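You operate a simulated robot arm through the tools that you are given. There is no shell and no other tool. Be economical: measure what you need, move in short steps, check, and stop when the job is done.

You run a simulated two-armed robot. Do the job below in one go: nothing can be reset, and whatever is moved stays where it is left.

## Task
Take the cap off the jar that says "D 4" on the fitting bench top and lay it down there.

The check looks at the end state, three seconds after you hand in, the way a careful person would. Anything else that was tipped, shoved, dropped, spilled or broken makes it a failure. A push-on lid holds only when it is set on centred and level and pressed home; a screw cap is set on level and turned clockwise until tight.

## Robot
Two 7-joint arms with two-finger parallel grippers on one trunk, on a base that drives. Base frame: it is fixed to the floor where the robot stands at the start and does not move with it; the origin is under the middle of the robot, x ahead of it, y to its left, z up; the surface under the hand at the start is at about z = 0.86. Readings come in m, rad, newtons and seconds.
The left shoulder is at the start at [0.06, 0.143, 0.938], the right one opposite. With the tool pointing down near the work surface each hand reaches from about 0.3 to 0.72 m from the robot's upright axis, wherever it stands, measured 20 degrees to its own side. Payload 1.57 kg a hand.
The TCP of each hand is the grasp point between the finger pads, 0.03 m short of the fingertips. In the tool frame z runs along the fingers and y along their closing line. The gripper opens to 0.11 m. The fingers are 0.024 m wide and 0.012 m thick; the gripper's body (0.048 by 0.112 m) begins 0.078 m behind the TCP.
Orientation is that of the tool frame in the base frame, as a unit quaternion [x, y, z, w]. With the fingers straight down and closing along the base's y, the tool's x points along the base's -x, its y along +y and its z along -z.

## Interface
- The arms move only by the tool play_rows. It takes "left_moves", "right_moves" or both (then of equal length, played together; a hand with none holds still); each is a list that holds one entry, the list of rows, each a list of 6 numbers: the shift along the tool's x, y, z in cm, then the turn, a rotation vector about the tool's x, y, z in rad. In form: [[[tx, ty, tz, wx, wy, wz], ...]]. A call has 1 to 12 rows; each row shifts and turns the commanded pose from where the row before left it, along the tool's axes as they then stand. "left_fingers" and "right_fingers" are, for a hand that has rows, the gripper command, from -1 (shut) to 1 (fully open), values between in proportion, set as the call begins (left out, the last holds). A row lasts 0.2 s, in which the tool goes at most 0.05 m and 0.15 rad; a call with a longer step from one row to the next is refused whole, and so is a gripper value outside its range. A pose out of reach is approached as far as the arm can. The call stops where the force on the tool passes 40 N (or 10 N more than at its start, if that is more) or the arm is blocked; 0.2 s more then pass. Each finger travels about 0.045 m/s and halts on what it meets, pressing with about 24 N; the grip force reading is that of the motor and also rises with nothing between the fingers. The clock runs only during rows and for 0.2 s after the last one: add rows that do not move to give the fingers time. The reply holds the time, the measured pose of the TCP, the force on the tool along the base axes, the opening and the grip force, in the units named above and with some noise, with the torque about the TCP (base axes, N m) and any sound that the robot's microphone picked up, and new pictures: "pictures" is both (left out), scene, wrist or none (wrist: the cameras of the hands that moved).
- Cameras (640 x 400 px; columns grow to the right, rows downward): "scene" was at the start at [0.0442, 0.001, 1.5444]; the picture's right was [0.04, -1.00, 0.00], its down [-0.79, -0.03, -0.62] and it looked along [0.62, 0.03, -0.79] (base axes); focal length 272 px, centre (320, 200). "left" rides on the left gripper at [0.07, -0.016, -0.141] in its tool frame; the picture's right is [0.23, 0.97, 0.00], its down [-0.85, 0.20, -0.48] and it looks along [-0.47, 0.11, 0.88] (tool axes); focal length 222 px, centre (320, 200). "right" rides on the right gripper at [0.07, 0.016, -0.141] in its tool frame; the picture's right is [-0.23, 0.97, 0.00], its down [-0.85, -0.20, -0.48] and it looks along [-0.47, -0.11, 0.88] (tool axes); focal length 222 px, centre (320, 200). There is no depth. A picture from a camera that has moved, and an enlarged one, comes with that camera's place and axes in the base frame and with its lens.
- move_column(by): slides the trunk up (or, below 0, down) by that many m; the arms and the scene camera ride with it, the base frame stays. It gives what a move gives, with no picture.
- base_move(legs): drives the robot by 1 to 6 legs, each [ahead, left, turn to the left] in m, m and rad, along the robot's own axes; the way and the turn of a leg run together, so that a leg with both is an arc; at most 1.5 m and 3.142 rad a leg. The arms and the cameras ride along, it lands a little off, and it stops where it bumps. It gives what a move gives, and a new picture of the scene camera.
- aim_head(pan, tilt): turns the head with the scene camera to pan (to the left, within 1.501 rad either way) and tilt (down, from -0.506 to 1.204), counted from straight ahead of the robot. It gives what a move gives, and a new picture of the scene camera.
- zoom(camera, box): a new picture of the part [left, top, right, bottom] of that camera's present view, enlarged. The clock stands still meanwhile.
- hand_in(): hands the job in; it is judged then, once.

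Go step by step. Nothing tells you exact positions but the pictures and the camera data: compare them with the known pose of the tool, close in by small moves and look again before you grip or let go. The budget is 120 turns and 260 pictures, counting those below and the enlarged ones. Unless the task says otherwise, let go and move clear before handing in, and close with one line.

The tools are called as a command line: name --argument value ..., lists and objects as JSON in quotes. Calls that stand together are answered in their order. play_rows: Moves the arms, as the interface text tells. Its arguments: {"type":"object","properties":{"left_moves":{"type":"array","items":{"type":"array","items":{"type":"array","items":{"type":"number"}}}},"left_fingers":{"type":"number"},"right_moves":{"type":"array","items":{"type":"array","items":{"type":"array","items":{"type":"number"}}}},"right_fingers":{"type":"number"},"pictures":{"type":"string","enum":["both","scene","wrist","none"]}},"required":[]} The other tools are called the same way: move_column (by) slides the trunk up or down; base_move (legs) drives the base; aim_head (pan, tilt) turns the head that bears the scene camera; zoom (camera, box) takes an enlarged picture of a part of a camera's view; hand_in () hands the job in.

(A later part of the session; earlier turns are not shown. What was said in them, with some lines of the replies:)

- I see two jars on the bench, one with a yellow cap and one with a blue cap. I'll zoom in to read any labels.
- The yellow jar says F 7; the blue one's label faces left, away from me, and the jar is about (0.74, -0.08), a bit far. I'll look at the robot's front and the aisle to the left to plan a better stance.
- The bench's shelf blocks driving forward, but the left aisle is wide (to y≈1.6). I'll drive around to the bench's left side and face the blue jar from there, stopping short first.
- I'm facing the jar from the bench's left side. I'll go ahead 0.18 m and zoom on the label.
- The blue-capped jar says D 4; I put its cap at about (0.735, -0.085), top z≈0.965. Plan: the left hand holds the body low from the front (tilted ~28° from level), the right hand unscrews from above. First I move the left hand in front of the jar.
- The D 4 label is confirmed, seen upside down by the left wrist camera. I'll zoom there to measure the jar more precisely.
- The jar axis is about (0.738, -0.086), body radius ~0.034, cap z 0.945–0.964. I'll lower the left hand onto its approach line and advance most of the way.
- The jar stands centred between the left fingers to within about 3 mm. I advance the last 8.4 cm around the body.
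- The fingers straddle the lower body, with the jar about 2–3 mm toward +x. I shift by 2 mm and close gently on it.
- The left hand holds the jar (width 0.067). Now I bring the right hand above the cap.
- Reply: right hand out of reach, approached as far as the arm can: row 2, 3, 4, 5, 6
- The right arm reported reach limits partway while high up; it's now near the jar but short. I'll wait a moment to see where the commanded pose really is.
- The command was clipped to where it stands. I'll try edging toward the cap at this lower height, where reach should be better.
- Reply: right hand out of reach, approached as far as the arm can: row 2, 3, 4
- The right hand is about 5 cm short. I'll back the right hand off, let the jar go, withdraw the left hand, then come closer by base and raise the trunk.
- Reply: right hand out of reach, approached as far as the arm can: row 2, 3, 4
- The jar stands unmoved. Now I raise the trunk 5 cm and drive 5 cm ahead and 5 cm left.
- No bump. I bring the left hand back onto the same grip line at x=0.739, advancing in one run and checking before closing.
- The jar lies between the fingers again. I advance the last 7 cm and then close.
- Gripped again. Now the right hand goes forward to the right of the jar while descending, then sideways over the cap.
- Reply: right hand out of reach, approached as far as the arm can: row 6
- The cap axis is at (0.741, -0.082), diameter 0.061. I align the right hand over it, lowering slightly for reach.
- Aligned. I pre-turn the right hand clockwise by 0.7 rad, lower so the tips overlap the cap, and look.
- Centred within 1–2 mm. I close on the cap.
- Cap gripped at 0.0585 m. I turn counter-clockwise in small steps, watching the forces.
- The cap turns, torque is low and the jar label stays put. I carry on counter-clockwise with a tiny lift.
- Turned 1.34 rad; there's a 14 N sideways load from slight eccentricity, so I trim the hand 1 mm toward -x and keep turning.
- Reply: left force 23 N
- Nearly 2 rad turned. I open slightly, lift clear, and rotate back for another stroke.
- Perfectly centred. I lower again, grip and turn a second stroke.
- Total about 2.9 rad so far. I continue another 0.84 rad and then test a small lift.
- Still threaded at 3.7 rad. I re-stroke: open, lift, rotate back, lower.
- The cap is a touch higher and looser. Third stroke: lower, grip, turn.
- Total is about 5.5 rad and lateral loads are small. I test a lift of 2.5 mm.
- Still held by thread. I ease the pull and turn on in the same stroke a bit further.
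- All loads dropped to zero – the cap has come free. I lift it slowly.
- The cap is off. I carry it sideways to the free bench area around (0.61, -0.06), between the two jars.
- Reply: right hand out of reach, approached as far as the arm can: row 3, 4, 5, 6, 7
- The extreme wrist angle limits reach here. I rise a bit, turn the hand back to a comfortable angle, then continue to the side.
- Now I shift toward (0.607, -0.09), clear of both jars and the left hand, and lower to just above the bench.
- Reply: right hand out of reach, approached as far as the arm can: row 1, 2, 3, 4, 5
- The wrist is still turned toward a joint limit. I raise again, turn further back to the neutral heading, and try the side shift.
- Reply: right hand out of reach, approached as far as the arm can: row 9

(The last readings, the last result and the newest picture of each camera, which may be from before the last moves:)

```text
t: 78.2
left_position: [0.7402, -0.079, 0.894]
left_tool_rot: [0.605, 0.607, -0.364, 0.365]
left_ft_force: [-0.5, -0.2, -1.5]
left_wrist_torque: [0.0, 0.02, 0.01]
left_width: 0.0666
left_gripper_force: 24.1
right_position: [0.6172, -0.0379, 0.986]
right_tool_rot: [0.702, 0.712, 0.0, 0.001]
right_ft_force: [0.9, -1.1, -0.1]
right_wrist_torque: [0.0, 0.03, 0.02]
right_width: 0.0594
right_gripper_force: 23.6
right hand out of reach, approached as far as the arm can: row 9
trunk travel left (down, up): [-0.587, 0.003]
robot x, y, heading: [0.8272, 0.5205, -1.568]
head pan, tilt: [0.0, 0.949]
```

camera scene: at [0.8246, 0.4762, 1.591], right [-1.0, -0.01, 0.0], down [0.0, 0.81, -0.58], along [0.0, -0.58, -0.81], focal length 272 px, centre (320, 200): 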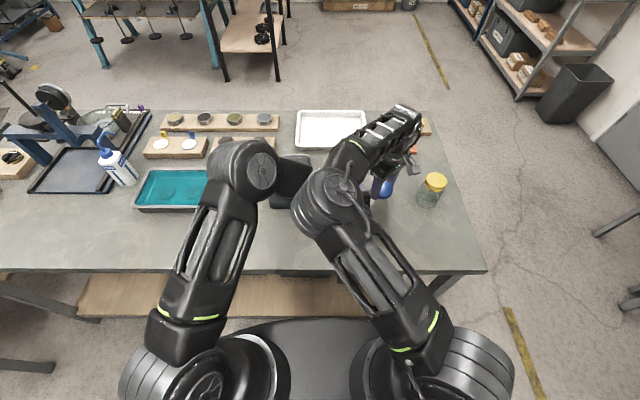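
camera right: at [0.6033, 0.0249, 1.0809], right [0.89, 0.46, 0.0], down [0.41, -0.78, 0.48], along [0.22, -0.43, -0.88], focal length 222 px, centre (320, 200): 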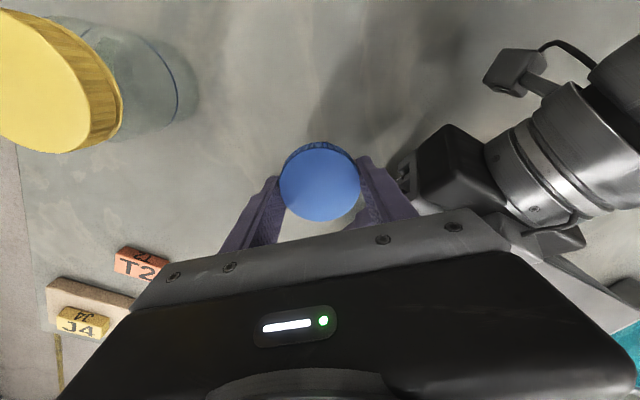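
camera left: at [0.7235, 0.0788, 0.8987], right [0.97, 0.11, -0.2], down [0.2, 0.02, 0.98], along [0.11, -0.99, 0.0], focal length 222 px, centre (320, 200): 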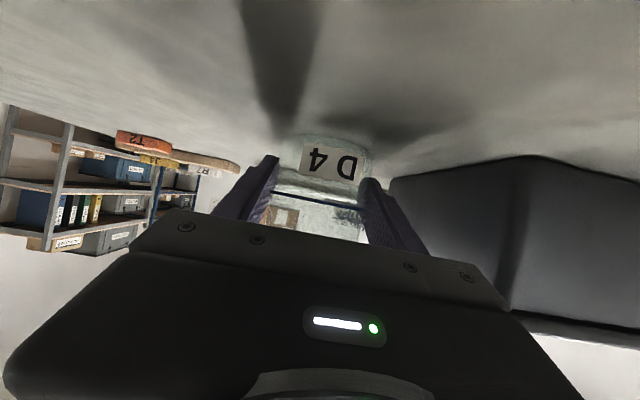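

Close to a limit sideways, but x≈0.617 leaves room. I lower straight down here most of the way.

play_rows --right_moves '[[[0, 0, 2.5, 0, 0, 0], [0, 0, 2.5, 0, 0, 0], [0, 0, 2.0, 0, 0, 0], [0, 0, 0, 0, 0, 0]]]'

zoom --camera "left" --box '[0, 50, 320, 250]'

```text
t: 79.2
left_position: [0.7406, -0.0783, 0.8938]
left_tool_rot: [0.605, 0.608, -0.363, 0.365]
left_ft_force: [0.7, 0.3, -1.4]
left_wrist_torque: [0.03, 0.04, -0.03]
left_width: 0.0667
left_gripper_force: 24.0
right_position: [0.6245, -0.0301, 0.9315]
right_tool_rot: [0.703, 0.712, -0.002, 0.001]
right_ft_force: [0.7, -0.2, -0.2]
right_wrist_torque: [0.02, -0.02, 0.02]
right_width: 0.0593
right_gripper_force: 24.2
right hand out of reach, approached as far as the arm can: row 1, 2, 3
trunk travel left (down, up): [-0.587, 0.003]
robot x, y, heading: [0.8273, 0.522, -1.569]
head pan, tilt: [0.0, 0.949]
camera scene: at [0.8245, 0.4764, 1.5911], right [-1.0, -0.01, 0.0], down [0.0, 0.81, -0.58], along [0.0, -0.58, -0.81], focal length 272 px, centre (320, 200)
camera right: at [0.6427, 0.0398, 1.0723], right [0.98, -0.21, 0.0], down [-0.19, -0.86, 0.48], along [-0.1, -0.47, -0.88], focal length 222 px, centre (320, 200)
```

scene: 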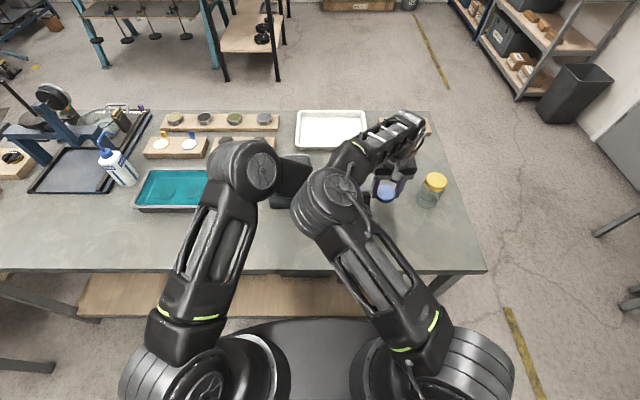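
right: 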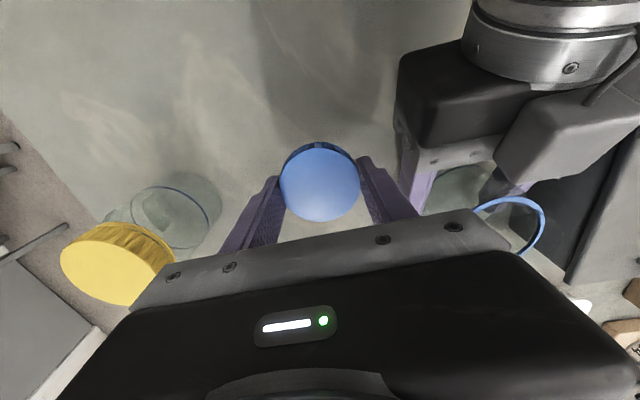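

```text
2.00 times, centred on (160, 150) of left
camera zoom: at [0.7237, 0.0786, 0.8986], right [0.97, 0.11, -0.2], down [0.2, 0.02, 0.98], along [0.11, -0.99, 0.0], focal length 444 px, centre (640, 300)
```

zoom: 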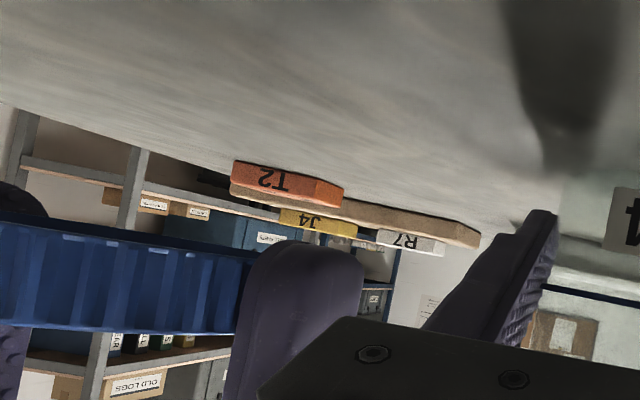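

A joint limit pushes the hand toward me as it lowers, so retracting should help. I try moving back toward the robot (+y) and slightly right before lowering.

play_rows --right_moves '[[[2, 0, -1, 0, 0, 0], [3, 0, 0, 0, 0, 0], [3, 0, 0, 0, 0, 0], [2, 0, 0, 0, 0, 0], [0, -1.5, 0, 0, 0, 0], [0, 0, 0, 0, 0, 0]]]' --pictures "both"

```text
t: 80.7
left_position: [0.7402, -0.0782, 0.8936]
left_tool_rot: [0.605, 0.608, -0.363, 0.365]
left_ft_force: [0.7, -0.5, -2.4]
left_wrist_torque: [-0.03, 0.0, 0.01]
left_width: 0.0668
left_gripper_force: 24.0
right_position: [0.6101, 0.0698, 0.9403]
right_tool_rot: [0.703, 0.711, 0.0, 0.0]
right_ft_force: [-0.8, 0.7, -0.6]
right_wrist_torque: [-0.01, 0.02, -0.01]
right_width: 0.0593
right_gripper_force: 23.8
trunk travel left (down, up): [-0.587, 0.003]
robot x, y, heading: [0.8289, 0.5227, -1.566]
head pan, tilt: [0.0, 0.949]
camera scene: at [0.8248, 0.4767, 1.5911], right [-1.0, -0.01, 0.0], down [0.0, 0.81, -0.58], along [0.0, -0.58, -0.81], focal length 272 px, centre (320, 200)
camera right: at [0.6267, 0.1394, 1.0826], right [0.98, -0.21, 0.0], down [-0.19, -0.86, 0.48], along [-0.1, -0.47, -0.88], focal length 222 px, centre (320, 200)
```

scene: 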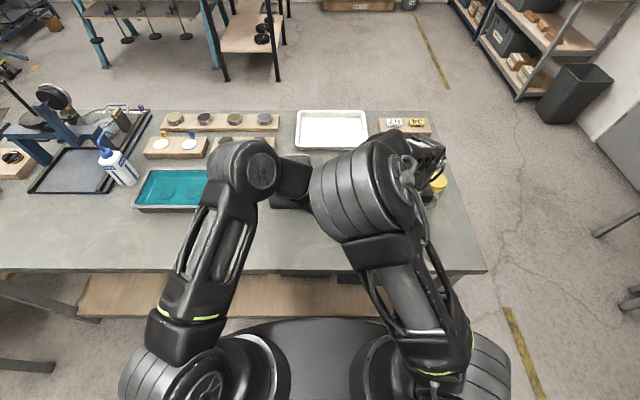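
right: 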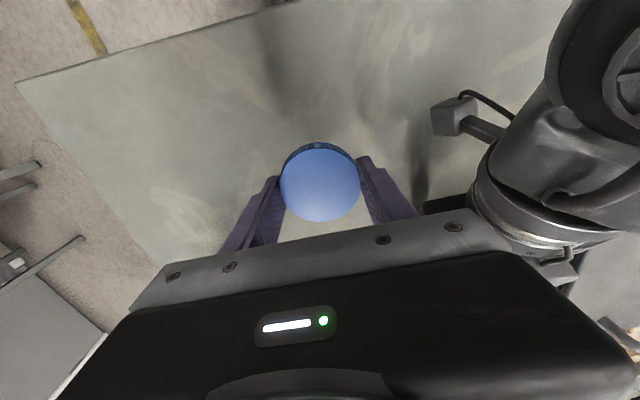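

Now it is freely reachable: (0.61, 0.07) is a clear bench spot. I move 2 cm further right and lower toward the bench.

play_rows --right_moves '[[[0, -2, 0, 0, 0, 0], [0, 0, 2, 0, 0, 0], [0, 0, 1.5, 0, 0, 0], [0, 0, 0, 0, 0, 0]]]' --pictures "wrist"

zoom --camera "left" --box '[0, 50, 320, 250]'

```text
t: 81.7
left_position: [0.7396, -0.0782, 0.8942]
left_tool_rot: [0.605, 0.607, -0.363, 0.365]
left_ft_force: [-0.4, -0.5, -0.6]
left_wrist_torque: [-0.01, 0.0, -0.04]
left_width: 0.0668
left_gripper_force: 24.4
right_position: [0.5896, 0.0686, 0.9057]
right_tool_rot: [0.703, 0.711, -0.001, 0.0]
right_ft_force: [-0.4, 0.3, 0.1]
right_wrist_torque: [-0.02, -0.02, -0.03]
right_width: 0.0595
right_gripper_force: 24.0
trunk travel left (down, up): [-0.587, 0.003]
robot x, y, heading: [0.829, 0.5258, -1.566]
head pan, tilt: [0.0, 0.949]
camera right: at [0.6064, 0.139, 1.047], right [0.98, -0.22, 0.0], down [-0.19, -0.86, 0.48], along [-0.1, -0.47, -0.88], focal length 222 px, centre (320, 200)
```

right: 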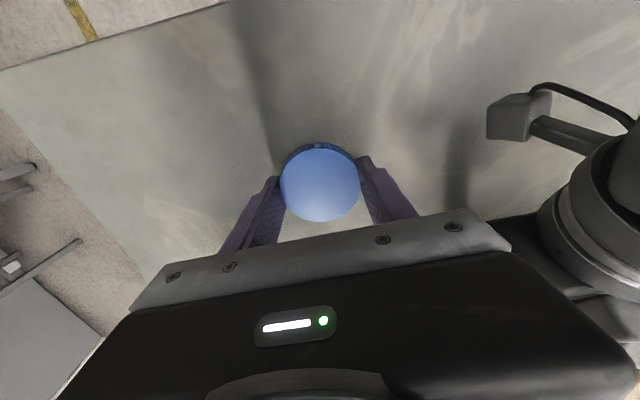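

```text
2.00 times, centred on (160, 150) of left
camera zoom: at [0.7238, 0.0787, 0.8987], right [0.97, 0.11, -0.2], down [0.2, 0.02, 0.98], along [0.11, -0.99, 0.0], focal length 444 px, centre (640, 300)
```

zoom: 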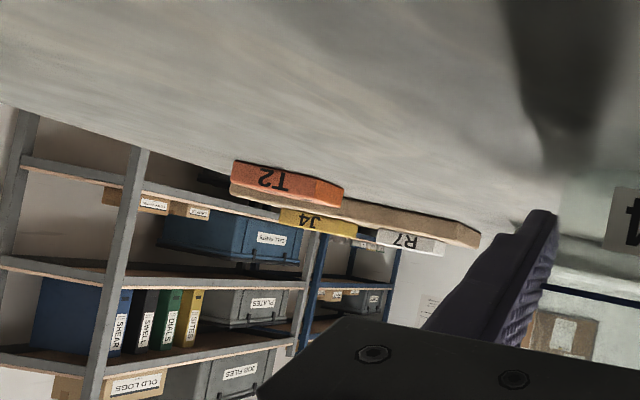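

About 1 cm above the bench. I lower in 1–2 mm steps to feel contact.

play_rows --right_moves '[[[0, 0, 0.3, 0, 0, 0], [0, 0, 0.3, 0, 0, 0], [0, 0, 0.2, 0, 0, 0], [0, 0, 0, 0, 0, 0]]]' --pictures "none"

```text
t: 82.7
left_position: [0.7401, -0.0787, 0.8943]
left_tool_rot: [0.605, 0.607, -0.363, 0.365]
left_ft_force: [0.3, 0.0, -1.3]
left_wrist_torque: [0.02, 0.01, -0.03]
left_width: 0.0667
left_gripper_force: 24.1
right_position: [0.5896, 0.0687, 0.8978]
right_tool_rot: [0.703, 0.711, 0.001, 0.001]
right_ft_force: [-0.5, -0.3, 0.3]
right_wrist_torque: [0.0, 0.0, -0.02]
right_width: 0.0593
right_gripper_force: 24.3
trunk travel left (down, up): [-0.587, 0.003]
robot x, y, heading: [0.8234, 0.5222, -1.562]
head pan, tilt: [0.0, 0.949]
```

play_rows --right_moves '[[[0, 0, 0.15, 0, 0, 0], [0, 0, 0.15, 0, 0, 0], [0, 0, 0, 0, 0, 0]]]' --pictures "none"

```text
t: 83.5
left_position: [0.7397, -0.0793, 0.8953]
left_tool_rot: [0.604, 0.607, -0.363, 0.366]
left_ft_force: [0.2, 0.8, -1.2]
left_wrist_torque: [-0.03, -0.01, 0.01]
left_width: 0.0667
left_gripper_force: 23.8
right_position: [0.5892, 0.0702, 0.8952]
right_tool_rot: [0.703, 0.711, 0.0, 0.0]
right_ft_force: [-0.7, 0.7, 0.6]
right_wrist_torque: [0.01, -0.01, -0.02]
right_width: 0.0592
right_gripper_force: 23.5
trunk travel left (down, up): [-0.587, 0.003]
robot x, y, heading: [0.8226, 0.5196, -1.564]
head pan, tilt: [0.0, 0.949]
```

No contact yet at TCP z 0.895; I lower on by small steps.

play_rows --right_moves '[[[0, 0, 0.12, 0, 0, 0], [0, 0, 0.12, 0, 0, 0], [0, 0, 0, 0, 0, 0]]]' --pictures "wrist"

```text
t: 84.2
left_position: [0.7399, -0.0783, 0.8945]
left_tool_rot: [0.605, 0.608, -0.363, 0.365]
left_ft_force: [0.4, -0.5, -1.2]
left_wrist_torque: [-0.02, 0.01, 0.0]
left_width: 0.0667
left_gripper_force: 24.2
right_position: [0.5891, 0.0695, 0.8919]
right_tool_rot: [0.703, 0.711, -0.001, 0.0]
right_ft_force: [0.0, 0.1, -0.7]
right_wrist_torque: [-0.02, 0.0, 0.03]
right_width: 0.0591
right_gripper_force: 23.8
trunk travel left (down, up): [-0.587, 0.003]
robot x, y, heading: [0.8249, 0.5206, -1.566]
head pan, tilt: [0.0, 0.949]
camera right: at [0.6066, 0.1391, 1.0338], right [0.98, -0.22, 0.0], down [-0.19, -0.86, 0.48], along [-0.1, -0.47, -0.88], focal length 222 px, centre (320, 200)
```

right: 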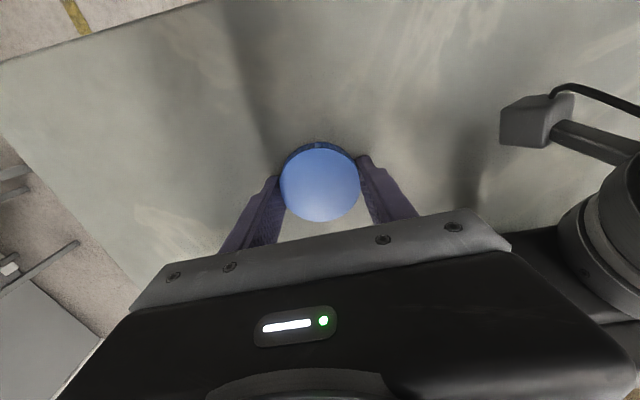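

play_rows --right_moves '[[[0, 0, 0.1, 0, 0, 0], [0, 0, 0.08, 0, 0, 0], [0, 0, 0, 0, 0, 0]]]' --pictures "none"

```text
t: 85.0
left_position: [0.7401, -0.0789, 0.8932]
left_tool_rot: [0.605, 0.608, -0.363, 0.365]
left_ft_force: [-0.2, 0.4, -1.3]
left_wrist_torque: [-0.01, 0.01, 0.02]
left_width: 0.0666
left_gripper_force: 23.9
right_position: [0.59, 0.0692, 0.89]
right_tool_rot: [0.702, 0.712, 0.0, 0.0]
right_ft_force: [0.1, -0.3, -0.5]
right_wrist_torque: [0.04, -0.03, 0.01]
right_width: 0.0591
right_gripper_force: 23.7
trunk travel left (down, up): [-0.587, 0.003]
robot x, y, heading: [0.8269, 0.5218, -1.564]
head pan, tilt: [0.0, 0.949]
```

play_rows --right_moves '[[[0, 0, 0.1, 0, 0, 0], [0, 0, 0.08, 0, 0, 0], [0, 0, 0, 0, 0, 0]]]' --pictures "none"

```text
t: 85.8
left_position: [0.7406, -0.0777, 0.8943]
left_tool_rot: [0.604, 0.608, -0.363, 0.366]
left_ft_force: [-0.3, -0.3, -1.4]
left_wrist_torque: [0.0, 0.0, -0.03]
left_width: 0.0666
left_gripper_force: 24.3
right_position: [0.5899, 0.0688, 0.8898]
right_tool_rot: [0.702, 0.712, 0.0, 0.001]
right_ft_force: [-1.1, -0.1, 19.6]
right_wrist_torque: [0.24, -0.43, -0.12]
right_width: 0.0592
right_gripper_force: 24.0
trunk travel left (down, up): [-0.587, 0.003]
robot x, y, heading: [0.8219, 0.5234, -1.576]
head pan, tilt: [0.0, 0.949]
```

Contact with the bench (20 N). I relieve slightly, open, and lift straight off.

play_rows --right_moves '[[[0, 0, -0.12, 0, 0, 0], [0, 0, 0, 0, 0, 0], [0, 0, 0, 0, 0, 0]]]' --right_fingers 0.4 --pictures "none"

play_rows --right_moves '[[[0, 0, -1.0, 0, 0, 0], [0, 0, -2.5, 0, 0, 0], [0, 0, -3.5, 0, 0, 0], [0, 0, -4.5, 0, 0, 0]]]' --pictures "wrist"

```text
t: 86.7
left_position: [0.7403, -0.0781, 0.8941]
left_tool_rot: [0.604, 0.608, -0.363, 0.365]
left_ft_force: [0.4, 0.5, -2.2]
left_wrist_torque: [-0.02, 0.01, 0.06]
left_width: 0.0668
left_gripper_force: 23.7
right_position: [0.5905, 0.0698, 0.8906]
right_tool_rot: [0.702, 0.712, 0.001, 0.001]
right_ft_force: [3.3, 1.3, 6.4]
right_wrist_torque: [-0.02, 0.23, 0.06]
right_width: 0.0749
right_gripper_force: 0.0
trunk travel left (down, up): [-0.587, 0.003]
robot x, y, heading: [0.8271, 0.5229, -1.565]
head pan, tilt: [0.0, 0.949]
```

```text
t: 87.7
left_position: [0.7405, -0.0783, 0.8943]
left_tool_rot: [0.604, 0.608, -0.364, 0.366]
left_ft_force: [-0.4, 0.9, -0.7]
left_wrist_torque: [0.0, -0.03, 0.01]
left_width: 0.0664
left_gripper_force: 24.1
right_position: [0.5898, 0.0682, 1.0063]
right_tool_rot: [0.703, 0.711, -0.001, 0.0]
right_ft_force: [0.4, 0.3, -0.5]
right_wrist_torque: [-0.02, -0.02, -0.01]
right_width: 0.0766
right_gripper_force: 0.0
trunk travel left (down, up): [-0.587, 0.003]
robot x, y, heading: [0.8251, 0.5237, -1.567]
head pan, tilt: [0.0, 0.949]
camera right: at [0.6065, 0.1386, 1.1475], right [0.98, -0.22, 0.0], down [-0.19, -0.86, 0.48], along [-0.1, -0.47, -0.88], focal length 222 px, centre (320, 200)
```

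right: 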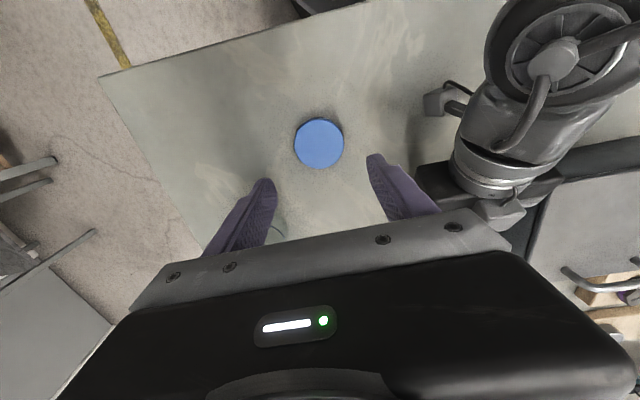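

The cap rests on the bench. I move the right hand up and away, then release the jar and withdraw the left hand.

play_rows --right_moves '[[[0, 0, -4, 0, 0, 0], [0, 0, -4, 0, 0, 0], [0, -3, -3, 0, 0, 0], [0, -4, 0, 0, 0, 0], [0, -4, 0, 0, 0, 0], [0, 0, 0, 0, 0, 0]]]' --pictures "scene"

play_rows --left_moves '[[[0, 0, 0, 0, 0, 0], [0, 0, 0, 0, 0, 0], [0, 0, 0, 0, 0, 0], [0, 0, -2, 0, 0, 0], [0, 0, -3, 0, 0, 0], [0, 0, -4, 0, 0, 0], [0, 0, -4, 0, 0, 0], [0, 0, -4, 0, 0, 0], [0, 0, 0, 0, 0, 0]]]' --left_fingers 0.65

zoom --camera "scene" --box '[280, 100, 480, 225]'

```text
t: 89.0
left_position: [0.7403, -0.0787, 0.8937]
left_tool_rot: [0.604, 0.608, -0.364, 0.365]
left_ft_force: [0.3, -0.1, -1.5]
left_wrist_torque: [0.03, -0.02, 0.01]
left_width: 0.0669
left_gripper_force: 23.9
right_position: [0.4801, 0.0671, 1.1166]
right_tool_rot: [0.702, 0.712, 0.0, 0.001]
right_ft_force: [-0.5, 0.0, 0.0]
right_wrist_torque: [0.02, 0.04, 0.03]
right_width: 0.0771
right_gripper_force: 0.1
trunk travel left (down, up): [-0.587, 0.003]
robot x, y, heading: [0.8296, 0.5249, -1.567]
head pan, tilt: [0.0, 0.949]
camera scene: at [0.8251, 0.4765, 1.5911], right [-1.0, -0.01, 0.0], down [0.0, 0.81, -0.58], along [0.0, -0.58, -0.81], focal length 272 px, centre (320, 200)
```

scene: 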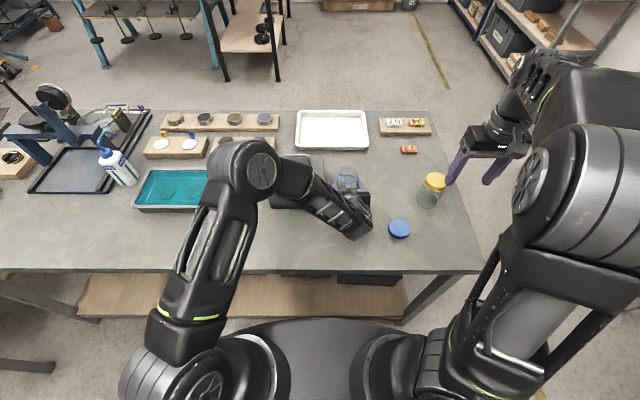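

```text
t: 91.0
left_position: [0.7392, 0.0714, 0.9739]
left_tool_rot: [0.604, 0.608, -0.363, 0.365]
left_ft_force: [0.1, 0.5, 0.2]
left_wrist_torque: [0.0, -0.02, 0.04]
left_width: 0.0908
left_gripper_force: 0.0
right_position: [0.4803, 0.0673, 1.1164]
right_tool_rot: [0.703, 0.711, 0.0, 0.001]
right_ft_force: [0.1, 0.1, -1.3]
right_wrist_torque: [0.03, -0.04, 0.03]
right_width: 0.0771
right_gripper_force: 0.0
trunk travel left (down, up): [-0.587, 0.003]
robot x, y, heading: [0.827, 0.523, -1.566]
head pan, tilt: [0.0, 0.949]
camera scene: at [0.8244, 0.476, 1.591], right [-1.0, -0.01, 0.0], down [0.0, 0.81, -0.58], along [0.0, -0.58, -0.81], focal length 272 px, centre (320, 200)
camera left: at [0.7225, 0.229, 0.9789], right [0.97, 0.11, -0.2], down [0.2, 0.02, 0.98], along [0.11, -0.99, 0.0], focal length 222 px, centre (320, 200)
```

scene: 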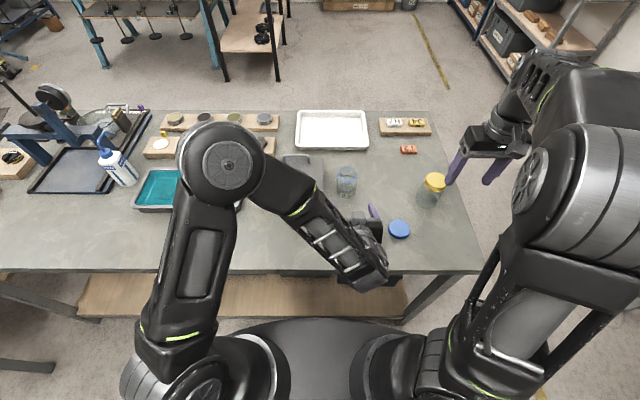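
left: 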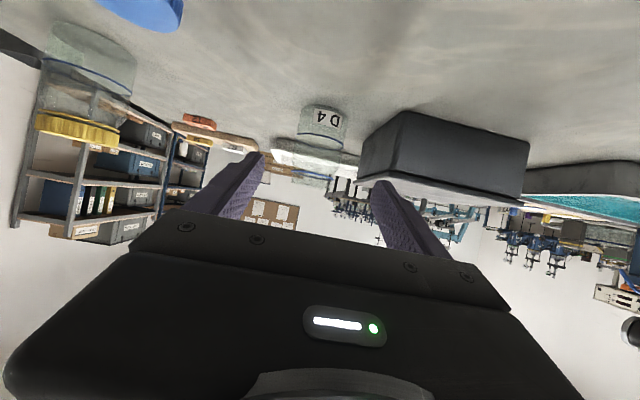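

```text
3.20 times, centred on (380, 162) of scene
camera zoom: at [0.8244, 0.476, 1.591], right [-1.0, -0.01, 0.0], down [0.0, 0.81, -0.58], along [0.0, -0.58, -0.81], focal length 869 px, centre (128, 320)
```

zoom: 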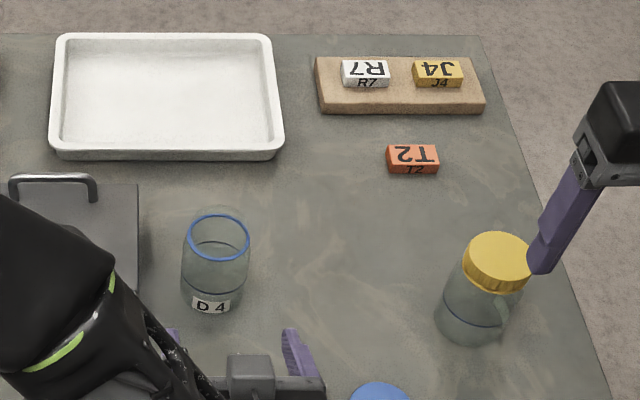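

The D 4 jar stands open and upright in its place, its cap lies flat on the bench, everything else looks untouched, and both hands are clear. I hand in.

hand_in

```text
The job is handed in.
```

The cap of jar D 4 is unscrewed and lying flat on the fitting bench; the jar is upright where it stood, and nothing else was disturbed that I could see.
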